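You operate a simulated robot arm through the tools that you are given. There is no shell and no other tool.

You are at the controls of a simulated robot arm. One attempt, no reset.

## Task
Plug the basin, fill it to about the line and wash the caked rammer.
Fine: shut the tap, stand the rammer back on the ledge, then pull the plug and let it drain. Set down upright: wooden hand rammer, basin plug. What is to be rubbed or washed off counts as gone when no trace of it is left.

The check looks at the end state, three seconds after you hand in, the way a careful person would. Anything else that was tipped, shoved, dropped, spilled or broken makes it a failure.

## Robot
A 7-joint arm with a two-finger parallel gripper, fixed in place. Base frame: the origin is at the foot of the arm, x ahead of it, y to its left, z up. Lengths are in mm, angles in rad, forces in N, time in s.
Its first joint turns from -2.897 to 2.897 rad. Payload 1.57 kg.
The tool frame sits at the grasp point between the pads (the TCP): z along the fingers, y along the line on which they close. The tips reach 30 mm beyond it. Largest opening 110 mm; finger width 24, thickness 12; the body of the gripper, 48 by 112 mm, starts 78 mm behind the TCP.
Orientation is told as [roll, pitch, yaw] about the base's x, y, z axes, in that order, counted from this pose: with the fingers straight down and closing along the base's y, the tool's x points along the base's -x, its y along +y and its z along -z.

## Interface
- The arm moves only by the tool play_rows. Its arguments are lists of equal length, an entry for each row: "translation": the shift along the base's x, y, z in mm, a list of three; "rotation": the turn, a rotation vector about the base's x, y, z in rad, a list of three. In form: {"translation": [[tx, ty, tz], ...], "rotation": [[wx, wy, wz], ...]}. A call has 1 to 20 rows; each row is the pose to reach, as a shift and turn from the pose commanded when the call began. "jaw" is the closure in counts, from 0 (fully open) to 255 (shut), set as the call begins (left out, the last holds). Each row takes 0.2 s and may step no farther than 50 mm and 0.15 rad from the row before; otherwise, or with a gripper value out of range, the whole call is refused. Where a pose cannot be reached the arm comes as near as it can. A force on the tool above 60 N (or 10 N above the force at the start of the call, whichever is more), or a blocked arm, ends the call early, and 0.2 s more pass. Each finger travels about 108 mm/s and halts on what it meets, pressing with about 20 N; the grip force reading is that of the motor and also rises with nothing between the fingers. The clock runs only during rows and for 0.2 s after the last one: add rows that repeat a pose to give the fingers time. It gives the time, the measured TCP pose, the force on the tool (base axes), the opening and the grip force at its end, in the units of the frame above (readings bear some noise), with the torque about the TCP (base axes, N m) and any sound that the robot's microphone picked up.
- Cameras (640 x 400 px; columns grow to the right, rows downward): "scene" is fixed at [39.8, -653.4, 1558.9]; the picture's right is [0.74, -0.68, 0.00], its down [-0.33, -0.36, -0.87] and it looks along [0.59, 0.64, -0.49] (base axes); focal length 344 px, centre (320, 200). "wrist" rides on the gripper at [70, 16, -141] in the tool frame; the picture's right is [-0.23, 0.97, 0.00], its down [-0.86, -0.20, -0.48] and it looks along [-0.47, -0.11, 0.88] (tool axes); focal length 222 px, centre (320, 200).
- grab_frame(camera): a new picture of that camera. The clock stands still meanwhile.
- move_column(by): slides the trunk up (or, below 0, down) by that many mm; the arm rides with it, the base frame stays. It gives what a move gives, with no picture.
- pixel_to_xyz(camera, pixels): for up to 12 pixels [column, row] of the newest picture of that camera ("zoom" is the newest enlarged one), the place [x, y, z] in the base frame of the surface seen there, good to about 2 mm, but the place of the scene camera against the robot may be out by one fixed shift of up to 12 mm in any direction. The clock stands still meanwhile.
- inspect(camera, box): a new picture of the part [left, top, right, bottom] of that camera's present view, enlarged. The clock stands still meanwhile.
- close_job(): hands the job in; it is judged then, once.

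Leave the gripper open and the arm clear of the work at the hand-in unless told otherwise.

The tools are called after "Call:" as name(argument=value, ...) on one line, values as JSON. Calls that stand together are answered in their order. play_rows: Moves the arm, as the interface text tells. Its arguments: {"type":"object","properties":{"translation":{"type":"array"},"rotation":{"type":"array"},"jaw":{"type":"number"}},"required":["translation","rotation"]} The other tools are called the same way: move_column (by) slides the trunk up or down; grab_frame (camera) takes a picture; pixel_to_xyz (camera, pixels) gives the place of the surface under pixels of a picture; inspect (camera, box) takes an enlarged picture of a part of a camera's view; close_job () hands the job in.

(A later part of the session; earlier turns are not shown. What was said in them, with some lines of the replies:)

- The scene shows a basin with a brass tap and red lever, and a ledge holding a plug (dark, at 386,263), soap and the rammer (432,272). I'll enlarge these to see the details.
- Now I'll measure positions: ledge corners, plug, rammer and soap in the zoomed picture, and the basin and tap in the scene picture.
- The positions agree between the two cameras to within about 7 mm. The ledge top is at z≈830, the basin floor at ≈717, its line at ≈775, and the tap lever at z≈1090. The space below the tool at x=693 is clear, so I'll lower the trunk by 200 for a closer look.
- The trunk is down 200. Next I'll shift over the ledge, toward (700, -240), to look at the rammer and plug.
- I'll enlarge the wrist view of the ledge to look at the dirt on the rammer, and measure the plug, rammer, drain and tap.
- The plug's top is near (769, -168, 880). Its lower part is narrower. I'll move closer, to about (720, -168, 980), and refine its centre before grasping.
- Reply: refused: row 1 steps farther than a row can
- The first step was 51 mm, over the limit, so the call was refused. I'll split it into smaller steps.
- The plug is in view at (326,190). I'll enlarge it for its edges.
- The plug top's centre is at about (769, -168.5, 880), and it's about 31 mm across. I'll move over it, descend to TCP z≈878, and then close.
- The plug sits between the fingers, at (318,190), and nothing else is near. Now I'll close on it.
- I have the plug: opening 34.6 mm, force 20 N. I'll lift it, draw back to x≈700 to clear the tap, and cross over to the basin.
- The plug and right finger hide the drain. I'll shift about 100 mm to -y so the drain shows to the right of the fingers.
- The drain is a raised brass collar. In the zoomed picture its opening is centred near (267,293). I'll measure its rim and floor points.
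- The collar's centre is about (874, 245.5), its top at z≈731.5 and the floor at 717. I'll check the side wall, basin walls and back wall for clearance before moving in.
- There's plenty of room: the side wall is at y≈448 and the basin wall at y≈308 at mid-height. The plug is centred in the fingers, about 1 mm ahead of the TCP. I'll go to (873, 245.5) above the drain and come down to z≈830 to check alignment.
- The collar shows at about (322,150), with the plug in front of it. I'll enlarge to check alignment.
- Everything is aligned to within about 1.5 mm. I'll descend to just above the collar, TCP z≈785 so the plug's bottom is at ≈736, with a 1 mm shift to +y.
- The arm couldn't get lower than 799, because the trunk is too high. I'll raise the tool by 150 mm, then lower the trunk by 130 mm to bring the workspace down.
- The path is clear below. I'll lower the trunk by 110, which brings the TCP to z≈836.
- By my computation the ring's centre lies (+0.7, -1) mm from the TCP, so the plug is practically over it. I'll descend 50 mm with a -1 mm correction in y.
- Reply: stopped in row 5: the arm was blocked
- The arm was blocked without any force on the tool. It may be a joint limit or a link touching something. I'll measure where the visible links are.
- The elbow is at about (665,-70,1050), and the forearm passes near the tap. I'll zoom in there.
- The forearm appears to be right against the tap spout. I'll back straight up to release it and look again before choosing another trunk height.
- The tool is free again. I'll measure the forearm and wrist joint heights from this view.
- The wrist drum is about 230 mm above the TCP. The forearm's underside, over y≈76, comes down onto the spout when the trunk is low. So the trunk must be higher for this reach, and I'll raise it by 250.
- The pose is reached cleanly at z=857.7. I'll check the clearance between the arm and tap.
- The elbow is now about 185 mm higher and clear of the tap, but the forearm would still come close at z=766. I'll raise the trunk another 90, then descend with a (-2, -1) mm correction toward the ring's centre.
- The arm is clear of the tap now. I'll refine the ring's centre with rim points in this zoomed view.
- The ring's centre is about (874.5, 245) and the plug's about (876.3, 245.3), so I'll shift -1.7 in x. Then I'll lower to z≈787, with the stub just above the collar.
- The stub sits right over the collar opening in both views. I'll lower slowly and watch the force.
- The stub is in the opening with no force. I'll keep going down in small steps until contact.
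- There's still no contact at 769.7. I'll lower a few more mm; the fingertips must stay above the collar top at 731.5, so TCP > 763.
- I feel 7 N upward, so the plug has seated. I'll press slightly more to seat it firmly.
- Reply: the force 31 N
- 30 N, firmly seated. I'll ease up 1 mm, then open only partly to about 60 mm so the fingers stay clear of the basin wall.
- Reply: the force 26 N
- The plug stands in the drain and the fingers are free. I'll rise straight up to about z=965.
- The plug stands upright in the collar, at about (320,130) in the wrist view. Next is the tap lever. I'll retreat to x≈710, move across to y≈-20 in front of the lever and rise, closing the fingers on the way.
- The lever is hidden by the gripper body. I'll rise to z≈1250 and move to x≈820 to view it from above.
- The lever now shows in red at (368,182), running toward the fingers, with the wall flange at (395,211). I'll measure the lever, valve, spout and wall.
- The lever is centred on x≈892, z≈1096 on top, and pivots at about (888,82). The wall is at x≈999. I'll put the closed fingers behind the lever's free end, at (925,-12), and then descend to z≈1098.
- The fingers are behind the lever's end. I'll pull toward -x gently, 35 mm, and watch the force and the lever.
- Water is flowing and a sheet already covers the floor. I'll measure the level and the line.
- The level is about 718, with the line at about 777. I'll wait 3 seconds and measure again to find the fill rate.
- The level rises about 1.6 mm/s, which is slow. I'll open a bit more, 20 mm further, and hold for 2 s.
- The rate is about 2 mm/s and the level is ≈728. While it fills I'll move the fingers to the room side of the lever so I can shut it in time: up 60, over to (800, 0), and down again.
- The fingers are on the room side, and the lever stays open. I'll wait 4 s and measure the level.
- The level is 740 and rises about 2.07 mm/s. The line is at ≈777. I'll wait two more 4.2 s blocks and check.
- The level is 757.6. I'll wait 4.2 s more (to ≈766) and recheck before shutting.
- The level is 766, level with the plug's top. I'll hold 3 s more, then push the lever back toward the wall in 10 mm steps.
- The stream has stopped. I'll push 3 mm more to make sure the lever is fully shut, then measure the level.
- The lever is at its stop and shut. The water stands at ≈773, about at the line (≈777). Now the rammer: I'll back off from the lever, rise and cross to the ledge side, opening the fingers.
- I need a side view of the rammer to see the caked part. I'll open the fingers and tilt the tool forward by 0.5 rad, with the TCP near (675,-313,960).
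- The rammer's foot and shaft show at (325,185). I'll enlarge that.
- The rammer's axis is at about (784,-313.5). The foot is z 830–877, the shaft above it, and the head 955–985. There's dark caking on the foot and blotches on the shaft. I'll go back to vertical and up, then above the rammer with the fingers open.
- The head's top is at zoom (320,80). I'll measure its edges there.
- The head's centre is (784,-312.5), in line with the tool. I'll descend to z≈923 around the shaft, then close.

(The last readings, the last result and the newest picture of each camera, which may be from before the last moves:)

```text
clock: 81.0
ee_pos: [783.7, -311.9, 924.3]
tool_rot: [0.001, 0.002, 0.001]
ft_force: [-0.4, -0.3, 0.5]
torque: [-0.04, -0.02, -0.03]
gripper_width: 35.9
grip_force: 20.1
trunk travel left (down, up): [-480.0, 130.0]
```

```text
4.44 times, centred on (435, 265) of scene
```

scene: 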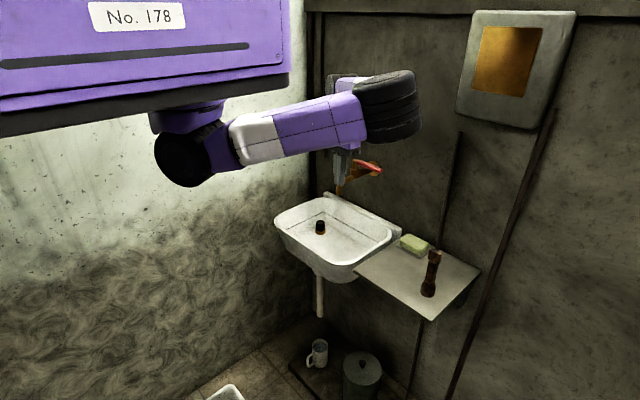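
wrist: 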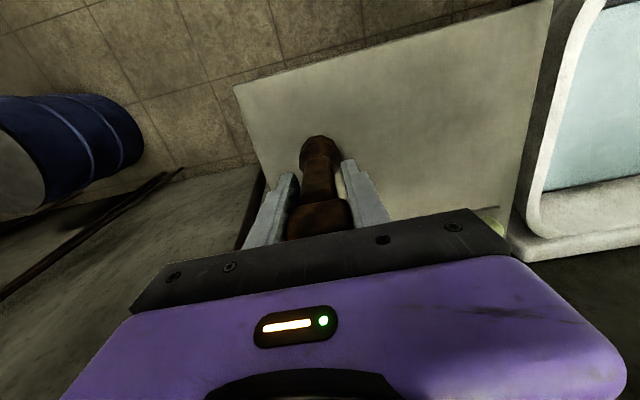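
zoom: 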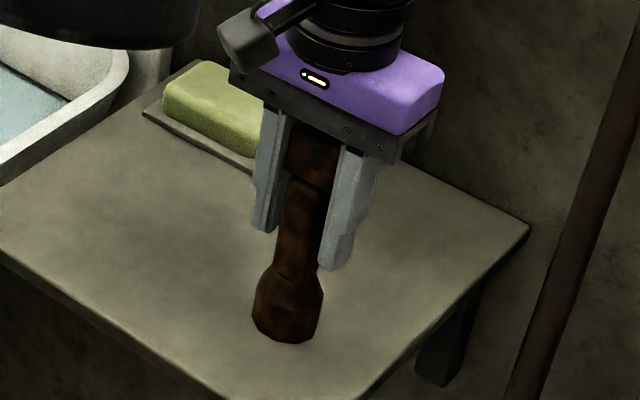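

The fingers closed on the head (35.9 mm), high up on the fingers, rather than on the narrower shaft. It's better to grip the head squarely at the pads, so I'll open, rise to z≈968 and close again.

Call:
play_rows(translation=[[0, 0, 0], [0, 0, 0], [0, 0, 0]], rotation=[[0, 0, 0], [0, 0, 0], [0, 0, 0]], jaw=80)

Call:
play_rows(translation=[[0, 0, 20], [0, 0, 42], [0, 0, 42]], rotation=[[0, 0, 0], [0, 0, 0], [0, 0, 0]])

Call:
grab_frame(camera="wrist")

Call:
inspect(camera="wrist", box=[240, 100, 400, 240])

```text
clock: 81.8
ee_pos: [783.3, -311.7, 925.0]
tool_rot: [0.002, -0.002, 0.001]
ft_force: [-0.2, -0.4, 0.2]
torque: [0.02, 0.0, -0.02]
gripper_width: 75.4
grip_force: 0.0
trunk travel left (down, up): [-480.0, 130.0]
```

```text
clock: 82.6
ee_pos: [783.2, -312.4, 967.2]
tool_rot: [0.002, -0.001, -0.002]
ft_force: [-0.3, 1.2, -0.4]
torque: [-0.01, 0.03, 0.0]
gripper_width: 75.5
grip_force: 0.0
trunk travel left (down, up): [-480.0, 130.0]
```

```text
taken
```

wrist: 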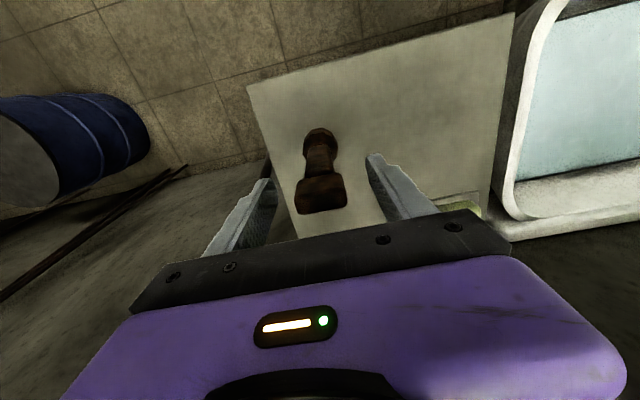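

```text
2.86 times, centred on (320, 170) of wrist
```

zoom: 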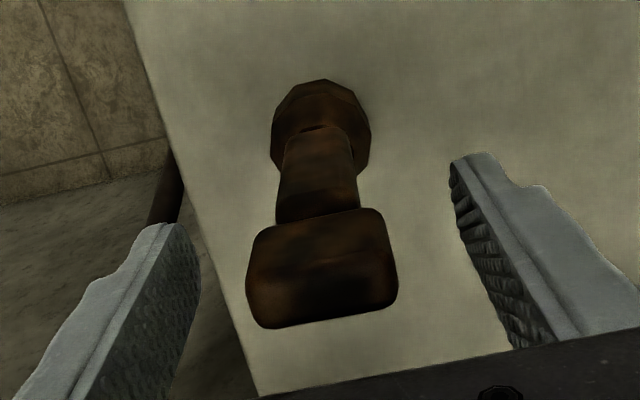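

The head's sides line up with the fingers, so I'll close now.

Call:
play_rows(translation=[[0, 0, 0], [0, 0, 0], [0, 0, 0], [0, 0, 0]], rotation=[[0, 0, 0], [0, 0, 0], [0, 0, 0], [0, 0, 0]], jaw=255)

Call:
play_rows(translation=[[0, 0, 10], [0, 0, 30], [0, 0, 60], [0, 0, 100], [0, 0, 100]], rotation=[[0, 0, 0], [0, 0, 0], [0, 0, 0], [0, 0, 0], [0, 0, 0]])

Call:
grab_frame(camera="wrist")

Call:
inspect(camera="scene", box=[390, 190, 480, 290])

```text
clock: 83.6
ee_pos: [784.0, -312.8, 966.9]
tool_rot: [0.002, -0.001, 0.001]
ft_force: [-0.7, -0.1, 2.5]
torque: [0.0, 0.08, -0.05]
gripper_width: 35.7
grip_force: 20.1
trunk travel left (down, up): [-480.0, 130.0]
```

```text
clock: 84.8
ee_pos: [782.8, -313.5, 1065.7]
tool_rot: [0.001, 0.001, -0.003]
ft_force: [-0.1, -0.3, -3.7]
torque: [0.01, 0.0, 0.01]
gripper_width: 35.8
grip_force: 19.5
trunk travel left (down, up): [-480.0, 130.0]
```

```text
taken
```

wrist: 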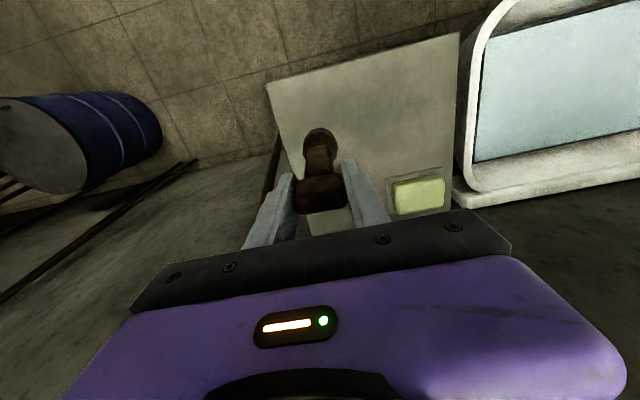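

```text
4.00 times, centred on (435, 240) of scene
```

zoom: 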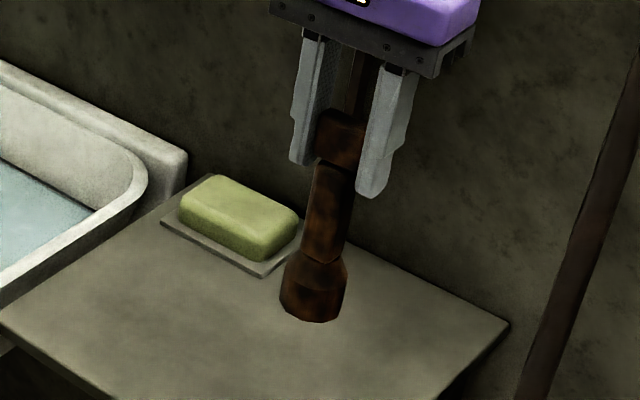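

The rammer is held at the head: 3.7 N, upright, with its bottom 137 mm below the TCP. I'll draw back to x≈700, cross to y≈195, then go to x≈780 above the water, away from the spout and plug.

Call:
play_rows(translation=[[-40, 0, 0], [-80, 20, 0], [-83, 65, 0], [-83, 110, 0], [-83, 155, 0], [-83, 200, 0], [-83, 245, 0], [-83, 290, 0], [-83, 335, 0], [-83, 380, 0], [-83, 425, 0], [-83, 470, 0], [-83, 508, 0], [-50, 508, 0], [-10, 508, 0], [-3, 508, 0], [-3, 508, 0]], rotation=[[0, 0, 0], [0, 0, 0], [0, 0, 0], [0, 0, 0], [0, 0, 0], [0, 0, 0], [0, 0, 0], [0, 0, 0], [0, 0, 0], [0, 0, 0], [0, 0, 0], [0, 0, 0], [0, 0, 0], [0, 0, 0], [0, 0, 0], [0, 0, 0], [0, 0, 0]])

Call:
grab_frame(camera="wrist")

Call:
inspect(camera="scene", box=[260, 130, 420, 270])

```text
clock: 88.4
ee_pos: [782.9, 195.9, 1066.1]
tool_rot: [0.0, 0.0, 0.001]
ft_force: [-0.9, 0.2, -2.7]
torque: [0.0, -0.02, 0.01]
gripper_width: 35.6
grip_force: 20.4
trunk travel left (down, up): [-480.0, 130.0]
```

```text
taken
```

wrist: 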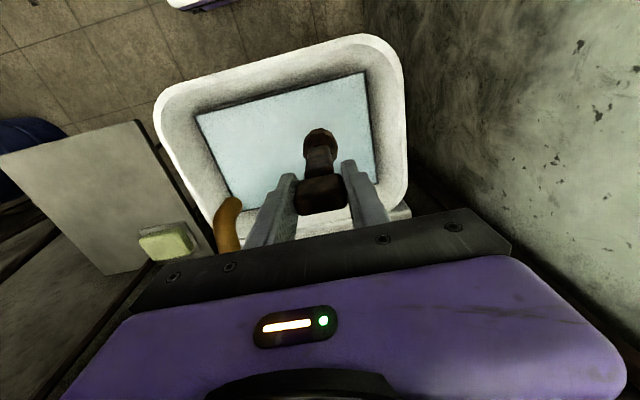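

```text
2.86 times, centred on (340, 200) of scene
```

zoom: 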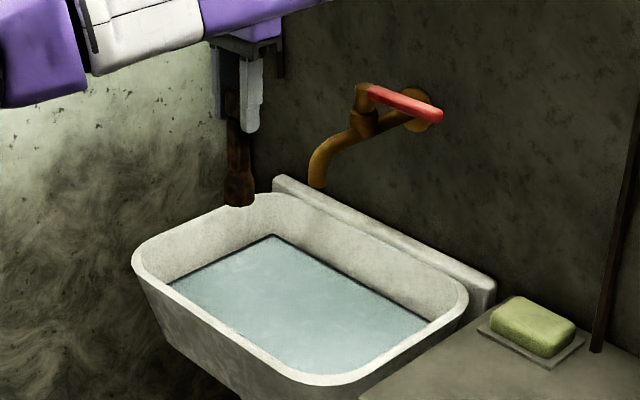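

Before dipping, I'll take a close-up of the foot and shaft for comparison.

Call:
inspect(camera="scene", box=[305, 140, 355, 210])

Call:
inspect(camera="wrist", box=[285, 115, 355, 220])

```text
5.71 times, centred on (330, 175) of scene
```

zoom: 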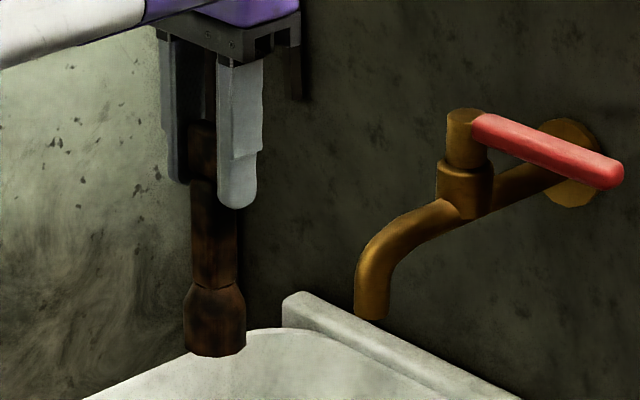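

```text
3.81 times, centred on (320, 168) of wrist
```

zoom: 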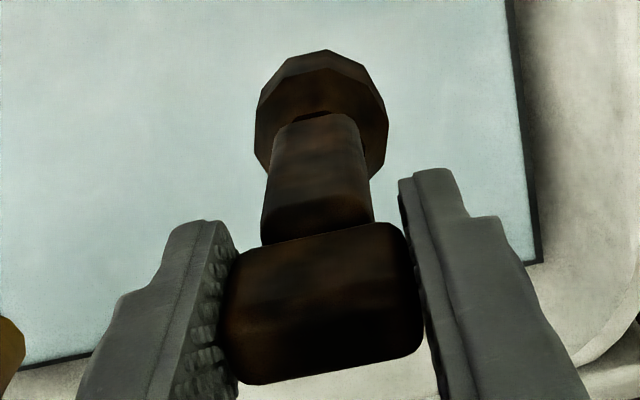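

I'll lower the rammer's foot into the water, to TCP z≈862 with the foot bottom at ≈725.

Call:
play_rows(translation=[[0, 0, -40], [0, 0, -80], [0, 0, -120], [0, 0, -145], [0, 0, -165], [0, 0, -185], [0, 0, -204], [0, 0, -204]], rotation=[[0, 0, 0], [0, 0, 0], [0, 0, 0], [0, 0, 0], [0, 0, 0], [0, 0, 0], [0, 0, 0], [0, 0, 0]])

Call:
grab_frame(camera="wrist")

Call:
inspect(camera="scene", box=[260, 130, 420, 270])

```text
clock: 90.2
ee_pos: [780.2, 193.3, 861.2]
tool_rot: [0.002, 0.0, 0.0]
ft_force: [-0.2, 0.5, -2.7]
torque: [-0.03, -0.06, -0.01]
gripper_width: 35.7
grip_force: 20.0
trunk travel left (down, up): [-480.0, 130.0]
```

```text
taken
```

wrist: 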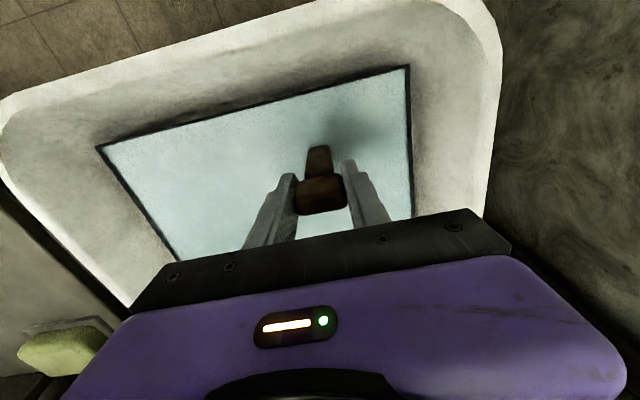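

```text
2.86 times, centred on (340, 200) of scene
```

zoom: 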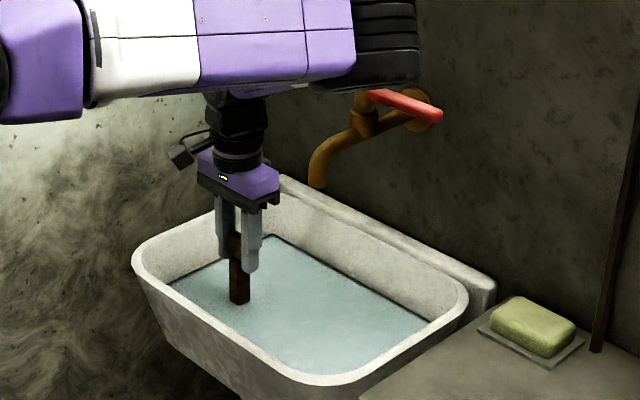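

The foot is under water. I'll swirl it in circles of 25 mm radius, gently.

Call:
play_rows(translation=[[12, 0, 0], [25, 0, 0], [18, 18, 0], [0, 25, 0], [-18, 18, 0], [-25, 0, 0], [-18, -18, 0], [0, -22, 0], [18, -18, 0], [25, 0, 0], [18, 18, 0], [0, 25, 0], [-18, 18, 0], [-25, 0, 0], [-18, -18, 0], [0, -22, 0], [18, -18, 0], [25, 0, 0], [10, 0, 0], [0, 0, 0]], rotation=[[0, 0, 0], [0, 0, 0], [0, 0, 0], [0, 0, 0], [0, 0, 0], [0, 0, 0], [0, 0, 0], [0, 0, 0], [0, 0, 0], [0, 0, 0], [0, 0, 0], [0, 0, 0], [0, 0, 0], [0, 0, 0], [0, 0, 0], [0, 0, 0], [0, 0, 0], [0, 0, 0], [0, 0, 0], [0, 0, 0]])

Call:
grab_frame(camera="wrist")

Call:
inspect(camera="scene", box=[280, 170, 380, 270])

```text
clock: 94.4
ee_pos: [781.2, 194.5, 861.9]
tool_rot: [0.001, 0.0, -0.001]
ft_force: [0.2, 1.1, -2.8]
torque: [0.01, 0.01, 0.0]
gripper_width: 35.8
grip_force: 20.1
trunk travel left (down, up): [-480.0, 130.0]
```

```text
taken
```

wrist: 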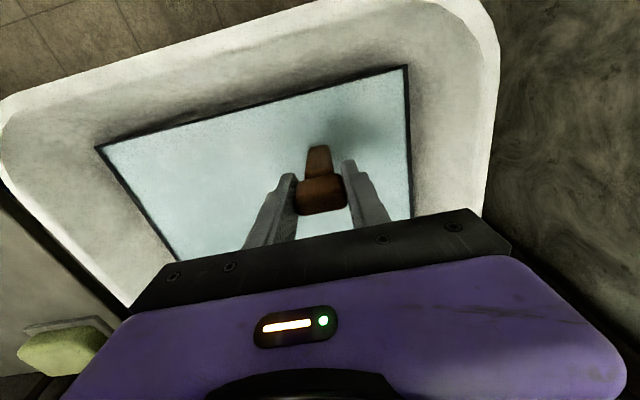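

```text
4.00 times, centred on (330, 220) of scene
```

zoom: 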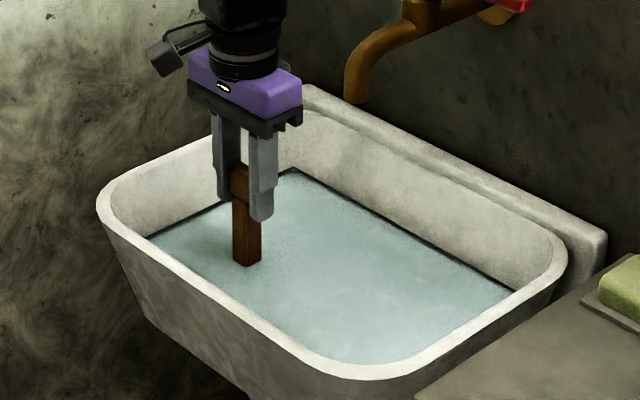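

The wood is already lighter all over, including above the waterline, so the swirling works. I'll swirl two more rounds.

Call:
play_rows(translation=[[12, 0, 0], [25, 0, 0], [18, 18, 0], [0, 25, 0], [-18, 18, 0], [-25, 0, 0], [-18, -18, 0], [0, -22, 0], [18, -18, 0], [25, 0, 0], [18, 18, 0], [0, 25, 0], [-18, 18, 0], [-25, 0, 0], [-18, -18, 0], [0, -22, 0], [18, -18, 0], [25, 0, 0], [10, 0, 0], [0, 0, 0]], rotation=[[0, 0, 0], [0, 0, 0], [0, 0, 0], [0, 0, 0], [0, 0, 0], [0, 0, 0], [0, 0, 0], [0, 0, 0], [0, 0, 0], [0, 0, 0], [0, 0, 0], [0, 0, 0], [0, 0, 0], [0, 0, 0], [0, 0, 0], [0, 0, 0], [0, 0, 0], [0, 0, 0], [0, 0, 0], [0, 0, 0]])

Call:
play_rows(translation=[[12, 0, 0], [25, 0, 0], [18, 18, 0], [0, 25, 0], [-18, 18, 0], [-25, 0, 0], [-18, -18, 0], [0, -22, 0], [18, -18, 0], [25, 0, 0], [18, 18, 0], [0, 25, 0], [-18, 18, 0], [-25, 0, 0], [-18, -18, 0], [0, -22, 0], [18, -18, 0], [25, 0, 0], [10, 0, 0], [0, 0, 0]], rotation=[[0, 0, 0], [0, 0, 0], [0, 0, 0], [0, 0, 0], [0, 0, 0], [0, 0, 0], [0, 0, 0], [0, 0, 0], [0, 0, 0], [0, 0, 0], [0, 0, 0], [0, 0, 0], [0, 0, 0], [0, 0, 0], [0, 0, 0], [0, 0, 0], [0, 0, 0], [0, 0, 0], [0, 0, 0], [0, 0, 0]])

Call:
inspect(camera="wrist", box=[270, 120, 370, 230])

Call:
inspect(camera="scene", box=[305, 190, 355, 250])

```text
clock: 98.6
ee_pos: [780.1, 195.3, 861.6]
tool_rot: [0.002, 0.001, -0.002]
ft_force: [1.1, 0.4, -2.8]
torque: [-0.02, -0.02, -0.02]
gripper_width: 36.0
grip_force: 20.4
trunk travel left (down, up): [-480.0, 130.0]
```

```text
clock: 102.8
ee_pos: [781.7, 194.8, 861.8]
tool_rot: [0.002, 0.0, -0.003]
ft_force: [0.9, 0.2, -3.0]
torque: [0.0, 0.02, -0.02]
gripper_width: 36.2
grip_force: 20.1
trunk travel left (down, up): [-480.0, 130.0]
```

```text
3.64 times, centred on (320, 175) of wrist
```

zoom: 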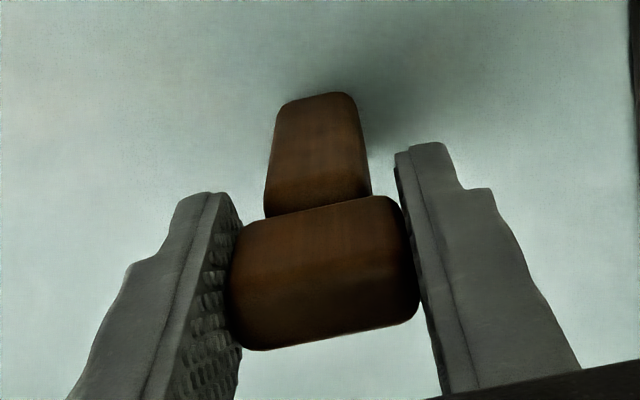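

```text
6.67 times, centred on (330, 220) of scene
```

zoom: 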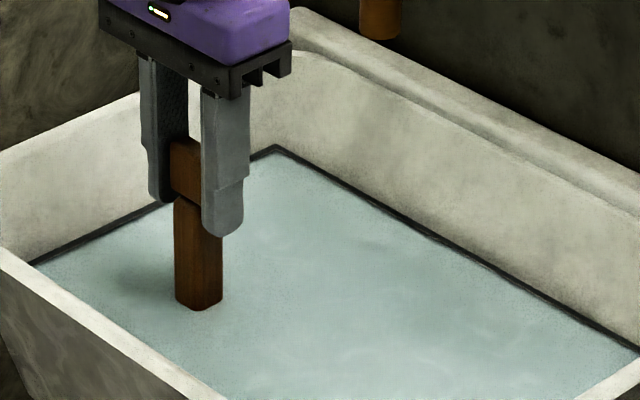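

The wood looks uniformly clean now. To be sure, I'll do one more round, then lift it out and look closely.

Call:
play_rows(translation=[[12, 0, 0], [25, 0, 0], [18, 18, 0], [0, 25, 0], [-18, 18, 0], [-25, 0, 0], [-18, -18, 0], [0, -22, 0], [18, -18, 0], [25, 0, 0], [18, 18, 0], [0, 25, 0], [-18, 18, 0], [-25, 0, 0], [-18, -18, 0], [0, -22, 0], [18, -18, 0], [25, 0, 0], [10, 0, 0], [0, 0, 0]], rotation=[[0, 0, 0], [0, 0, 0], [0, 0, 0], [0, 0, 0], [0, 0, 0], [0, 0, 0], [0, 0, 0], [0, 0, 0], [0, 0, 0], [0, 0, 0], [0, 0, 0], [0, 0, 0], [0, 0, 0], [0, 0, 0], [0, 0, 0], [0, 0, 0], [0, 0, 0], [0, 0, 0], [0, 0, 0], [0, 0, 0]])

Call:
play_rows(translation=[[0, 0, 15], [0, 0, 30], [0, 0, 50], [0, 0, 70], [0, 0, 90], [0, 0, 90], [0, 0, 90], [0, 0, 90], [0, 0, 90], [0, 0, 90]], rotation=[[0, 0, 0], [0, 0, 0], [0, 0, 0], [0, 0, 0], [0, 0, 0], [0, 0, 0], [0, 0, 0], [0, 0, 0], [0, 0, 0], [0, 0, 0]])

Call:
inspect(camera="wrist", box=[270, 110, 370, 230])

Call:
inspect(camera="scene", box=[305, 170, 355, 230])

```text
clock: 107.0
ee_pos: [781.9, 196.9, 862.0]
tool_rot: [0.001, 0.0, -0.002]
ft_force: [0.0, 0.4, -2.8]
torque: [-0.02, 0.04, -0.02]
gripper_width: 36.3
grip_force: 20.3
trunk travel left (down, up): [-480.0, 130.0]
```

```text
clock: 109.2
ee_pos: [780.5, 194.2, 952.9]
tool_rot: [0.001, 0.002, -0.004]
ft_force: [-0.2, -0.4, -2.1]
torque: [0.0, -0.01, 0.02]
gripper_width: 36.0
grip_force: 20.7
trunk travel left (down, up): [-480.0, 130.0]
```

```text
3.33 times, centred on (320, 170) of wrist
```

zoom: 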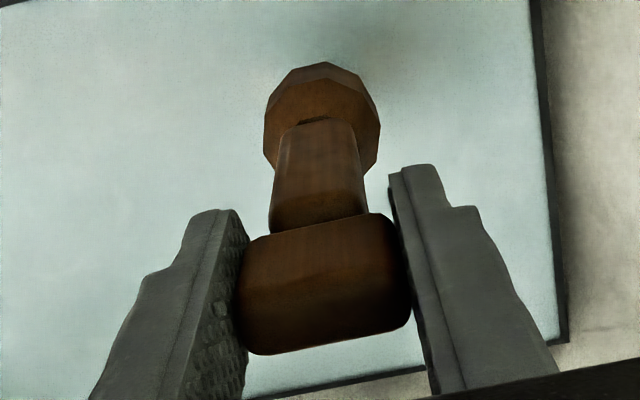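

```text
6.67 times, centred on (330, 200) of scene
```

zoom: 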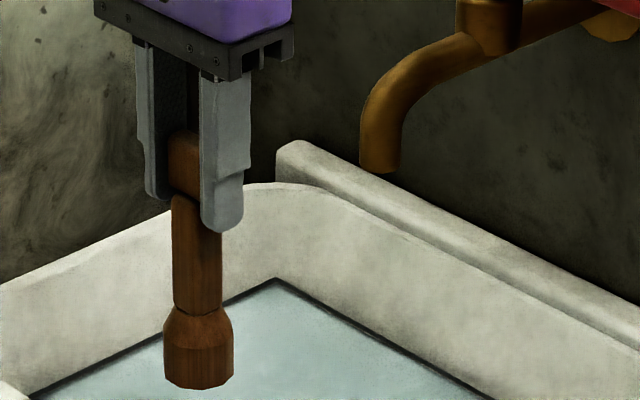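

The rammer is clean: uniform wood on foot, shaft and head. I'll let it drip 2 s over the basin, then rise and carry it back the same way to above its old place.

Call:
play_rows(translation=[[0, 0, 0], [0, 0, 0], [0, 0, 0], [0, 0, 0], [0, 0, 0], [0, 0, 0], [0, 0, 0], [0, 0, 0], [0, 0, 40], [0, 0, 80], [0, 0, 114], [-40, 0, 114], [-80, 0, 114], [-80, 0, 114]], rotation=[[0, 0, 0], [0, 0, 0], [0, 0, 0], [0, 0, 0], [0, 0, 0], [0, 0, 0], [0, 0, 0], [0, 0, 0], [0, 0, 0], [0, 0, 0], [0, 0, 0], [0, 0, 0], [0, 0, 0], [0, 0, 0]])

Call:
play_rows(translation=[[0, -45, 0], [0, -90, 0], [0, -135, 0], [0, -180, 0], [0, -225, 0], [0, -270, 0], [0, -315, 0], [0, -360, 0], [0, -405, 0], [0, -450, 0], [0, -490, 0], [20, -508, 0], [55, -508, 0], [83, -508, 0], [83, -508, 0]], rotation=[[0, 0, 0], [0, 0, 0], [0, 0, 0], [0, 0, 0], [0, 0, 0], [0, 0, 0], [0, 0, 0], [0, 0, 0], [0, 0, 0], [0, 0, 0], [0, 0, 0], [0, 0, 0], [0, 0, 0], [0, 0, 0], [0, 0, 0]])

Call:
grab_frame(camera="wrist")

Call:
inspect(camera="scene", box=[380, 200, 490, 310])

```text
clock: 112.2
ee_pos: [701.0, 193.1, 1066.9]
tool_rot: [0.001, 0.0, -0.001]
ft_force: [-0.7, 0.7, -2.7]
torque: [0.0, 0.02, -0.01]
gripper_width: 36.2
grip_force: 20.2
trunk travel left (down, up): [-480.0, 130.0]
```

```text
clock: 115.4
ee_pos: [783.8, -312.3, 1064.5]
tool_rot: [0.003, 0.0, -0.001]
ft_force: [0.6, -0.2, -3.2]
torque: [0.01, 0.02, 0.0]
gripper_width: 35.9
grip_force: 19.9
trunk travel left (down, up): [-480.0, 130.0]
```

```text
taken
```

wrist: 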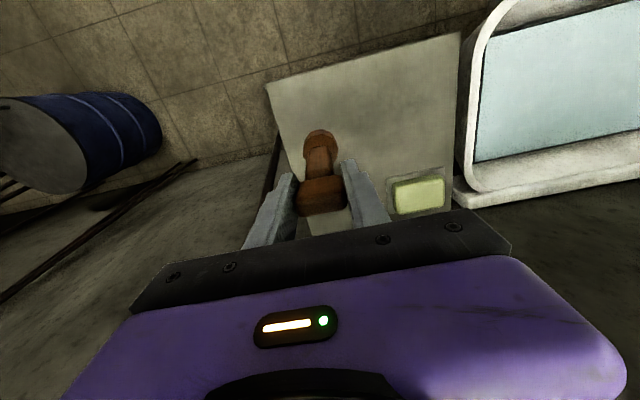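

```text
3.64 times, centred on (435, 255) of scene
```

zoom: 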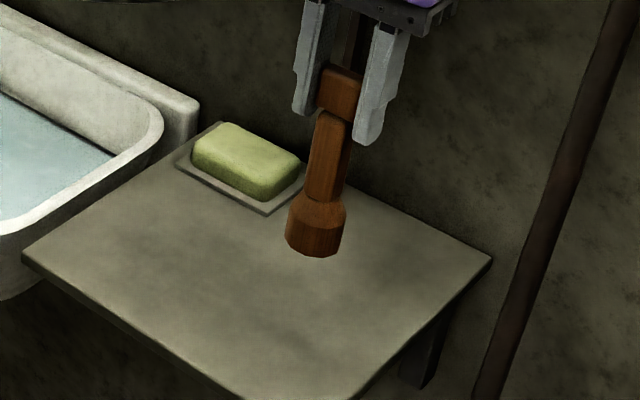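

The rammer hangs upright above its old spot. I'll lower to just above the ledge, then in small steps to contact.

Call:
play_rows(translation=[[0, 0, -35], [0, 0, -65], [0, 0, -85], [0, 0, -94], [0, 0, -94]], rotation=[[0, 0, 0], [0, 0, 0], [0, 0, 0], [0, 0, 0], [0, 0, 0]])

Call:
play_rows(translation=[[0, 0, -2], [0, 0, -4], [0, 0, -5.5], [0, 0, -5.5]], rotation=[[0, 0, 0], [0, 0, 0], [0, 0, 0], [0, 0, 0]])

Call:
inspect(camera="scene", box=[390, 220, 480, 310])

```text
clock: 116.6
ee_pos: [783.7, -312.7, 971.9]
tool_rot: [0.002, 0.002, 0.0]
ft_force: [1.0, -0.7, -2.6]
torque: [-0.01, -0.03, 0.03]
gripper_width: 35.9
grip_force: 20.2
trunk travel left (down, up): [-480.0, 130.0]
```

```text
clock: 117.6
ee_pos: [784.3, -312.8, 968.0]
tool_rot: [0.003, -0.001, -0.002]
ft_force: [-0.7, 0.7, 2.4]
torque: [-0.05, 0.14, -0.02]
gripper_width: 35.9
grip_force: 19.8
trunk travel left (down, up): [-480.0, 130.0]
```

```text
4.44 times, centred on (435, 265) of scene
```

zoom: 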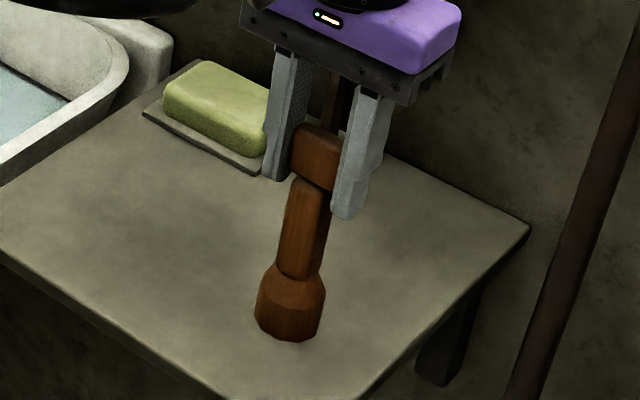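

Contact: the load went from -2.6 to +2.4 N, so the rammer stands on the ledge. I'll open the fingers and then rise.

Call:
play_rows(translation=[[0, 0, 0], [0, 0, 0], [0, 0, 0], [0, 0, 0]], rotation=[[0, 0, 0], [0, 0, 0], [0, 0, 0], [0, 0, 0]], jaw=80)

Call:
play_rows(translation=[[0, 0, 20], [0, 0, 50], [0, 0, 90], [0, 0, 110], [0, 0, 110]], rotation=[[0, 0, 0], [0, 0, 0], [0, 0, 0], [0, 0, 0], [0, 0, 0]])

Call:
grab_frame(camera="wrist")

Call:
inspect(camera="scene", box=[390, 220, 480, 310])

```text
clock: 118.6
ee_pos: [784.7, -312.2, 965.9]
tool_rot: [0.0, 0.001, 0.0]
ft_force: [-0.1, -0.4, -0.5]
torque: [0.03, -0.01, 0.0]
gripper_width: 75.5
grip_force: 0.1
trunk travel left (down, up): [-480.0, 130.0]
```

```text
clock: 119.8
ee_pos: [784.0, -312.9, 1076.0]
tool_rot: [0.001, 0.002, -0.002]
ft_force: [-0.4, 0.3, 0.6]
torque: [0.03, 0.0, -0.01]
gripper_width: 75.6
grip_force: 0.1
trunk travel left (down, up): [-480.0, 130.0]
```

```text
taken
```

wrist: 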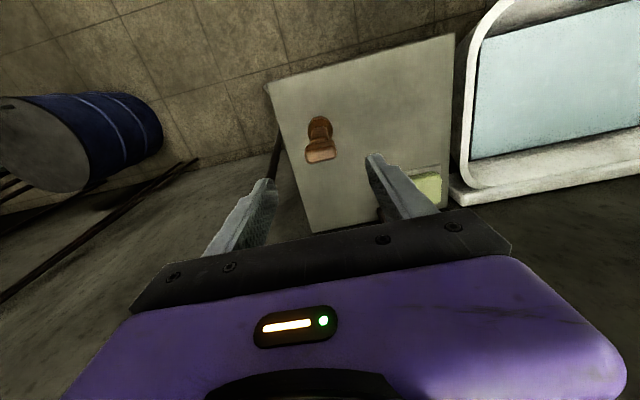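

```text
4.44 times, centred on (435, 265) of scene
```

zoom: 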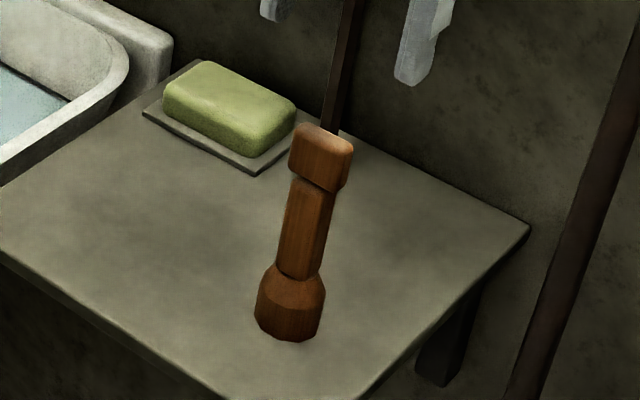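

The rammer stands upright and clean on the ledge. Now the plug: I'll go back around to above the drain, (871,245) at z≈966, with the fingers at 60 mm as when I released it.

Call:
play_rows(translation=[[-40, 0, 0], [-80, 20, 0], [-87, 65, -10], [-87, 110, -20], [-87, 155, -30], [-87, 200, -40], [-87, 245, -50], [-87, 290, -60], [-87, 335, -70], [-87, 380, -80], [-87, 425, -90], [-87, 470, -100], [-87, 515, -110], [-87, 558, -110]], rotation=[[0, 0, 0], [0, 0, 0], [0, 0, 0], [0, 0, 0], [0, 0, 0], [0, 0, 0], [0, 0, 0], [0, 0, 0], [0, 0, 0], [0, 0, 0], [0, 0, 0], [0, 0, 0], [0, 0, 0], [0, 0, 0]], jaw=116)

Call:
play_rows(translation=[[45, 0, 0], [90, 0, 0], [135, 0, 0], [174, 0, 0], [174, 0, -40], [174, 0, -80], [174, 0, -120], [174, 0, -140], [174, 0, -140]], rotation=[[0, 0, 0], [0, 0, 0], [0, 0, 0], [0, 0, 0], [0, 0, 0], [0, 0, 0], [0, 0, 0], [0, 0, 0], [0, 0, 0]])

Call:
grab_frame(camera="wrist")

Call:
inspect(camera="scene", box=[280, 140, 400, 260])

```text
clock: 122.8
ee_pos: [699.2, 244.4, 964.3]
tool_rot: [0.003, 0.001, -0.003]
ft_force: [0.8, -0.9, 0.2]
torque: [0.05, -0.01, 0.01]
gripper_width: 60.1
grip_force: 0.1
trunk travel left (down, up): [-480.0, 130.0]
```

```text
clock: 124.8
ee_pos: [870.1, 244.2, 826.7]
tool_rot: [0.001, -0.001, 0.0]
ft_force: [0.1, -0.8, 0.6]
torque: [0.03, 0.03, 0.02]
gripper_width: 60.1
grip_force: 0.0
trunk travel left (down, up): [-480.0, 130.0]
```

```text
taken
```

wrist: 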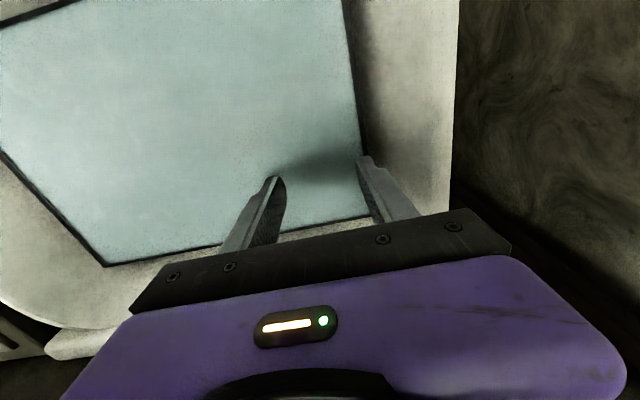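

```text
3.33 times, centred on (340, 200) of scene
```

zoom: 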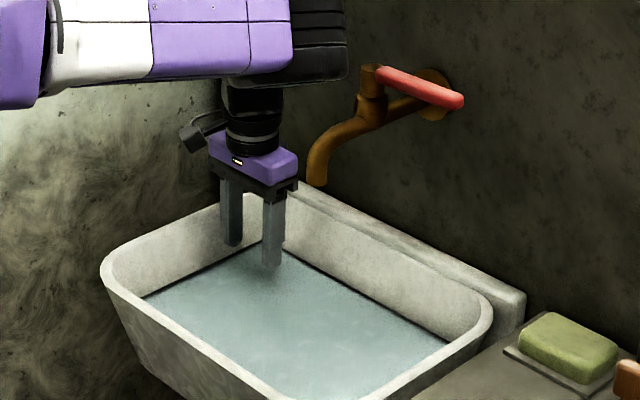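

The plug is under the surface and can't be seen, but the tool is back on its recorded line. I'll descend to z≈766 and close.

Call:
play_rows(translation=[[0, 0, -20], [0, 0, -40], [0, 0, -52], [0, 0, -60], [0, 0, -60]], rotation=[[0, 0, 0], [0, 0, 0], [0, 0, 0], [0, 0, 0], [0, 0, 0]])

Call:
play_rows(translation=[[0, 0, 0], [0, 0, 0], [0, 0, 0]], rotation=[[0, 0, 0], [0, 0, 0], [0, 0, 0]], jaw=255)

```text
clock: 126.0
ee_pos: [871.0, 245.3, 765.5]
tool_rot: [0.004, -0.001, 0.0]
ft_force: [-0.8, 0.3, -0.8]
torque: [0.0, 0.01, -0.02]
gripper_width: 59.9
grip_force: 0.0
trunk travel left (down, up): [-480.0, 130.0]
```

```text
clock: 126.8
ee_pos: [870.9, 245.6, 766.9]
tool_rot: [0.002, 0.003, -0.001]
ft_force: [0.5, 0.1, -0.6]
torque: [-0.05, 0.0, -0.04]
gripper_width: 34.3
grip_force: 19.8
trunk travel left (down, up): [-480.0, 130.0]
```

The grip is on the plug again at 34.3 mm. I'll pull straight up, slowly at first.

Call:
play_rows(translation=[[0, 0, 3], [0, 0, 8], [0, 0, 15], [0, 0, 30], [0, 0, 60], [0, 0, 100], [0, 0, 100]], rotation=[[0, 0, 0], [0, 0, 0], [0, 0, 0], [0, 0, 0], [0, 0, 0], [0, 0, 0], [0, 0, 0]])

Call:
grab_frame(camera="wrist")

Call:
inspect(camera="scene", box=[280, 140, 400, 260])

```text
clock: 128.4
ee_pos: [871.2, 243.6, 865.1]
tool_rot: [0.002, 0.001, 0.0]
ft_force: [0.4, 0.2, -0.6]
torque: [0.0, 0.03, 0.02]
gripper_width: 34.4
grip_force: 20.0
trunk travel left (down, up): [-480.0, 130.0]
```

```text
taken
```

wrist: 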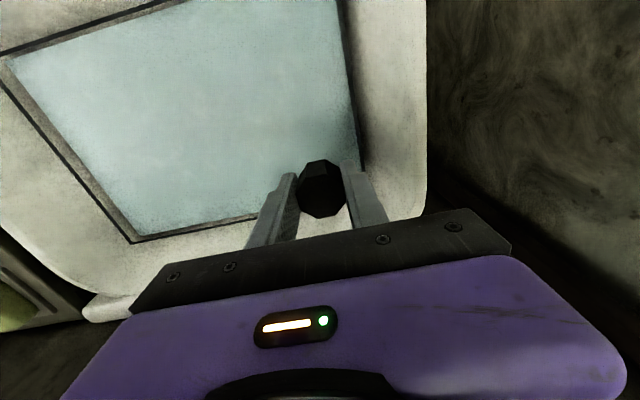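

```text
3.33 times, centred on (340, 200) of scene
```

zoom: 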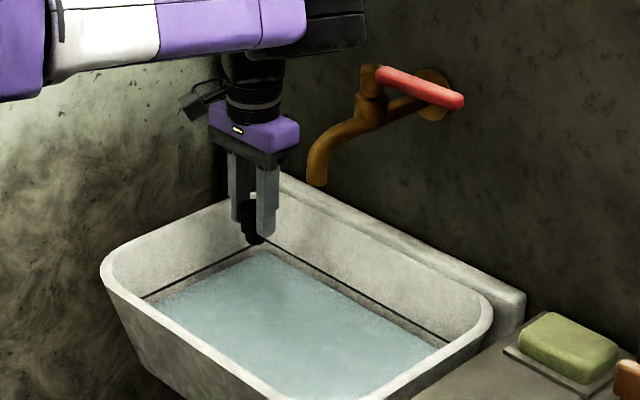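

The plug is out and the water is falling. I'll let it drip 2 s over the basin, then carry it up and around to above its old place on the ledge.

Call:
play_rows(translation=[[0, 0, 0], [0, 0, 0], [0, 0, 0], [0, 0, 0], [0, 0, 0], [0, 0, 0], [0, 0, 0], [0, 0, 0], [0, 0, 0], [0, 0, 0], [0, 0, 40], [0, 0, 80], [0, 0, 125], [-40, 0, 125], [-80, 0, 125], [-125, 0, 125], [-171, 0, 125]], rotation=[[0, 0, 0], [0, 0, 0], [0, 0, 0], [0, 0, 0], [0, 0, 0], [0, 0, 0], [0, 0, 0], [0, 0, 0], [0, 0, 0], [0, 0, 0], [0, 0, 0], [0, 0, 0], [0, 0, 0], [0, 0, 0], [0, 0, 0], [0, 0, 0], [0, 0, 0]])

Call:
play_rows(translation=[[0, -45, 0], [0, -90, 0], [0, -135, 0], [0, -180, 0], [0, -225, 0], [0, -270, 0], [0, -315, 0], [0, -360, 0], [0, -400, 0], [20, -413.5, 0], [50, -413.5, 0], [68, -413.5, 0], [68, -413.5, -40], [68, -413.5, -75], [68, -413.5, -95], [68, -413.5, -104], [68, -413.5, -104]], rotation=[[0, 0, 0], [0, 0, 0], [0, 0, 0], [0, 0, 0], [0, 0, 0], [0, 0, 0], [0, 0, 0], [0, 0, 0], [0, 0, 0], [0, 0, 0], [0, 0, 0], [0, 0, 0], [0, 0, 0], [0, 0, 0], [0, 0, 0], [0, 0, 0], [0, 0, 0]])

Call:
grab_frame(camera="wrist")

Call:
inspect(camera="scene", box=[345, 200, 445, 300])

```text
clock: 132.0
ee_pos: [699.1, 247.7, 989.5]
tool_rot: [0.002, 0.001, -0.002]
ft_force: [0.6, 0.5, 0.1]
torque: [0.01, 0.02, -0.02]
gripper_width: 34.4
grip_force: 19.6
trunk travel left (down, up): [-480.0, 130.0]
```

```text
clock: 135.6
ee_pos: [767.4, -167.8, 887.8]
tool_rot: [0.001, 0.0, -0.002]
ft_force: [0.2, -0.5, -1.0]
torque: [-0.04, 0.01, 0.0]
gripper_width: 34.4
grip_force: 19.2
trunk travel left (down, up): [-480.0, 130.0]
```

```text
taken
```

wrist: 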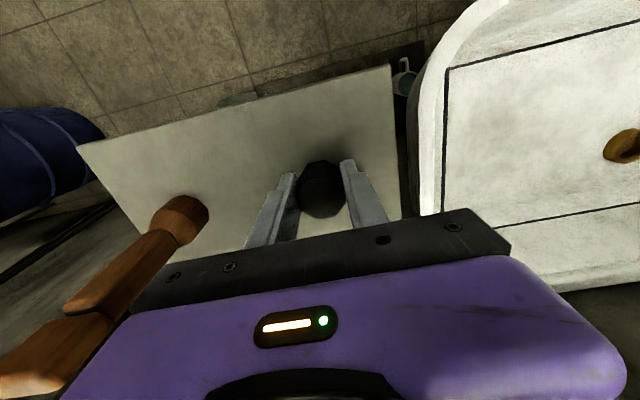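

```text
4.00 times, centred on (395, 250) of scene
```

zoom: 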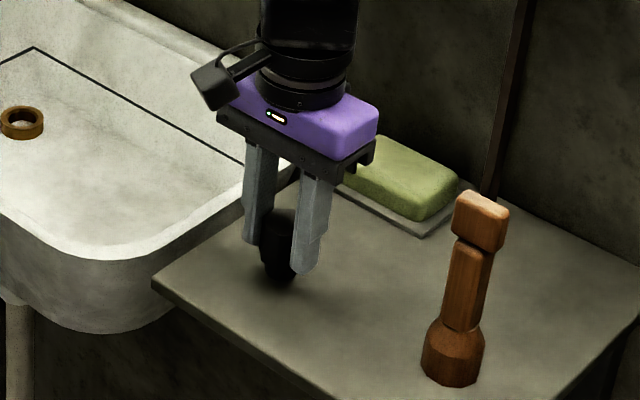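

The basin has already drained. The plug is about 8 mm above the ledge, so I'll lower it in small steps.

Call:
play_rows(translation=[[0, 0, -3], [0, 0, -5], [0, 0, -7], [0, 0, -7]], rotation=[[0, 0, 0], [0, 0, 0], [0, 0, 0], [0, 0, 0]])

```text
clock: 136.6
ee_pos: [767.8, -166.4, 881.4]
tool_rot: [0.002, 0.001, 0.001]
ft_force: [-0.1, 0.0, -0.9]
torque: [0.0, 0.02, 0.0]
gripper_width: 34.2
grip_force: 20.1
trunk travel left (down, up): [-480.0, 130.0]
```

No contact yet. I'll go on by 1 mm steps.

Call:
play_rows(translation=[[0, 0, -1], [0, 0, -1.5], [0, 0, -1.5]], rotation=[[0, 0, 0], [0, 0, 0], [0, 0, 0]])

Call:
inspect(camera="scene", box=[360, 235, 410, 285])

```text
clock: 137.4
ee_pos: [767.8, -168.2, 879.2]
tool_rot: [0.003, 0.0, 0.001]
ft_force: [0.1, 1.0, 1.7]
torque: [-0.02, 0.0, 0.0]
gripper_width: 34.0
grip_force: 19.9
trunk travel left (down, up): [-480.0, 130.0]
```

```text
8.00 times, centred on (385, 260) of scene
```

zoom: 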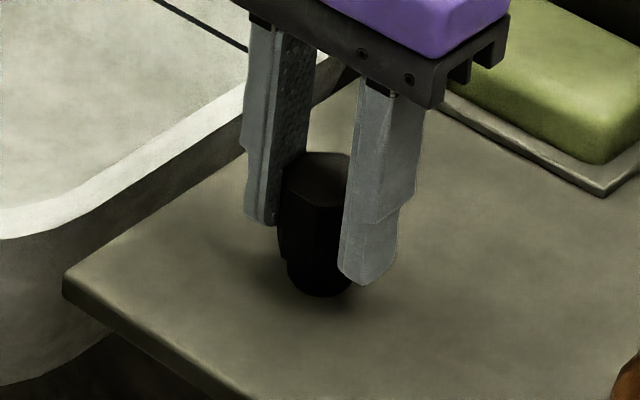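

Light contact. I'll go half a millimetre more to be sure it rests.

Call:
play_rows(translation=[[0, 0, -0.6], [0, 0, -0.6]], rotation=[[0, 0, 0], [0, 0, 0]])

```text
clock: 138.0
ee_pos: [768.3, -169.0, 880.9]
tool_rot: [0.0, 0.001, -0.001]
ft_force: [-3.1, 1.1, 14.4]
torque: [0.05, 0.11, 0.01]
gripper_width: 34.4
grip_force: 19.6
trunk travel left (down, up): [-480.0, 130.0]
```

The plug rests firmly (14 N), so I'll ease up 0.5 mm and open to about 75 mm.

Call:
play_rows(translation=[[0, 0, 0.5], [0, 0, 0.5]], rotation=[[0, 0, 0], [0, 0, 0]])

Call:
play_rows(translation=[[0, 0, 0], [0, 0, 0], [0, 0, 0], [0, 0, 0]], rotation=[[0, 0, 0], [0, 0, 0], [0, 0, 0], [0, 0, 0]], jaw=80)

Call:
play_rows(translation=[[0, 0, 20], [0, 0, 50], [0, 0, 90], [-10, 0, 130], [-40, 0, 160], [-65, 0, 180], [-65, 0, 180]], rotation=[[0, 0, 0], [0, 0, 0], [0, 0, 0], [0, 0, 0], [0, 0, 0], [0, 0, 0], [0, 0, 0]], jaw=0)

Call:
grab_frame(camera="wrist")

Call:
grab_frame(camera="scene")

```text
clock: 138.6
ee_pos: [767.3, -165.9, 880.0]
tool_rot: [0.002, -0.002, -0.002]
ft_force: [2.0, 1.6, 5.4]
torque: [0.04, -0.16, 0.02]
gripper_width: 34.9
grip_force: 19.9
trunk travel left (down, up): [-480.0, 130.0]
```

```text
clock: 139.6
ee_pos: [767.0, -167.8, 879.7]
tool_rot: [0.001, -0.001, -0.001]
ft_force: [0.1, 0.3, 0.5]
torque: [0.02, 0.01, 0.0]
gripper_width: 75.3
grip_force: 0.1
trunk travel left (down, up): [-480.0, 130.0]
```

```text
clock: 141.2
ee_pos: [705.9, -167.6, 1058.4]
tool_rot: [0.001, 0.0, 0.0]
ft_force: [-0.2, -0.3, 0.0]
torque: [0.01, 0.04, -0.01]
gripper_width: 110.2
grip_force: 0.0
trunk travel left (down, up): [-480.0, 130.0]
```

```text
taken
```

wrist: 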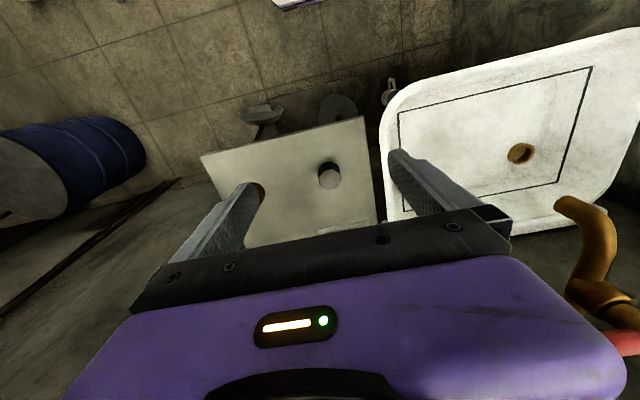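

```text
taken
```

scene: 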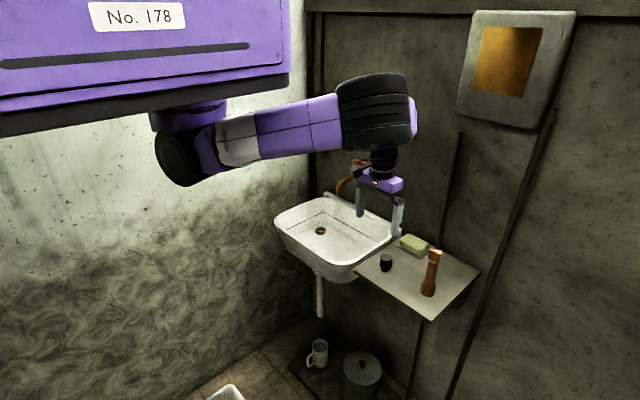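

The plug stands upright, the basin is empty and the tap is shut. I'll raise the arm clear, toward the start pose, and then take final close-ups.

Call:
play_rows(translation=[[0, 10, 40], [0, 35, 80], [0, 65, 115], [0, 95, 150], [0, 120, 190], [-5, 145, 230], [-10, 150, 260], [-10, 150, 260]], rotation=[[0, 0, 0], [0, 0, 0], [0, 0, 0], [0, 0, 0], [0, 0, 0], [0, 0, 0], [0, 0, 0], [0, 0, 0]])

Call:
inspect(camera="scene", box=[365, 225, 465, 305])

Call:
inspect(camera="scene", box=[265, 145, 405, 285])

Call:
inspect(camera="wrist", box=[190, 60, 480, 240])

```text
clock: 143.0
ee_pos: [693.9, -18.0, 1318.8]
tool_rot: [0.002, 0.003, 0.0]
ft_force: [0.5, 0.0, -0.2]
torque: [-0.01, -0.02, -0.01]
gripper_width: 110.0
grip_force: 0.1
trunk travel left (down, up): [-480.0, 130.0]
```

```text
5.00 times, centred on (415, 265) of scene
```

zoom: 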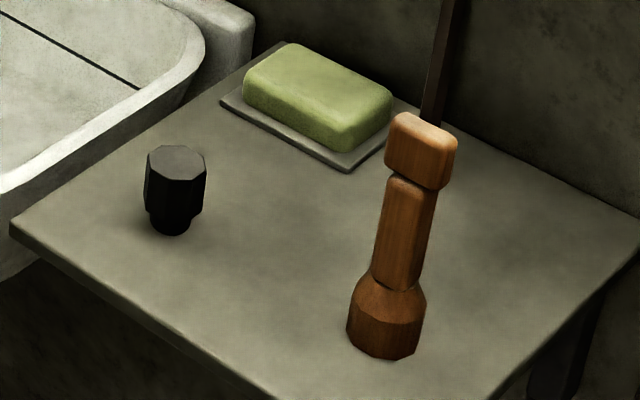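

```text
2.86 times, centred on (335, 215) of scene
```

zoom: 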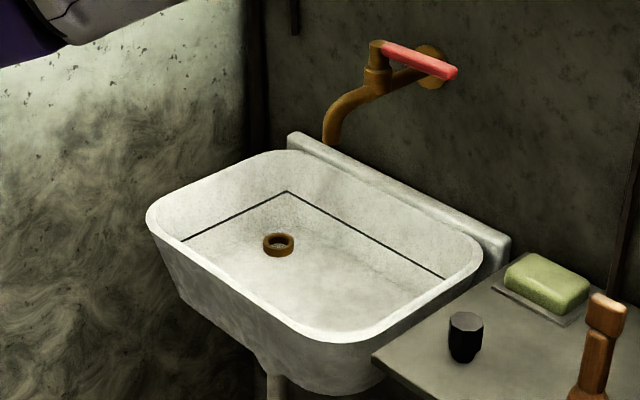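

```text
2.21 times, centred on (335, 150) of wrist
```

zoom: 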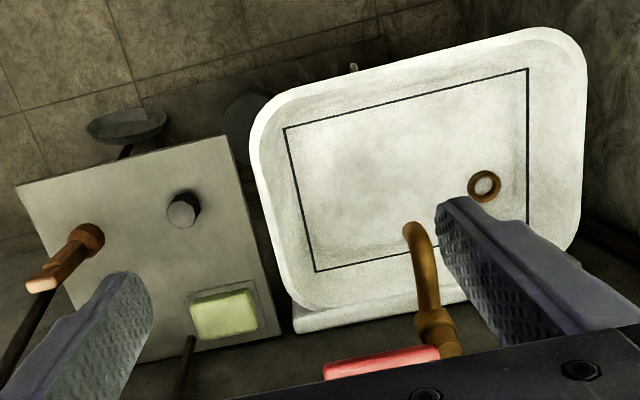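

The final views show a clean rammer and the plug standing upright on the ledge. The soap hasn't moved, the basin is drained, the tap lever is at its stop with no stream, and the arm is clear with the gripper open. I'll hand in now.

Call:
close_job()

```text
The job is handed in.
```

The job is handed in, and every step is done as far as the cameras show.

- **Basin:** I plugged it and filled it to z≈773, about 4 mm below the line at ≈777. I shut the tap against its stop before washing. After I pulled the plug it drained empty, leaving no residue I could see.
- **Rammer:** I swirled it in the water until the wood looked clean all over. The side facing the wall was never in view. The dirt faded evenly everywhere I could see, so I expect that side is clean too. It stands upright in its old place on the ledge.
- **Plug:** It stands upright on the ledge where it was before.
- **Arm:** It's back near its start position, clear of the work, with the gripper open.

While I was setting the plug, one move was stopped because the arm was blocked, and the forearm seemed to be against the tap spout. The force sensor on the tool showed nothing, and the tap worked normally afterwards. I raised the trunk and finished the job with the arm clear of the tap.
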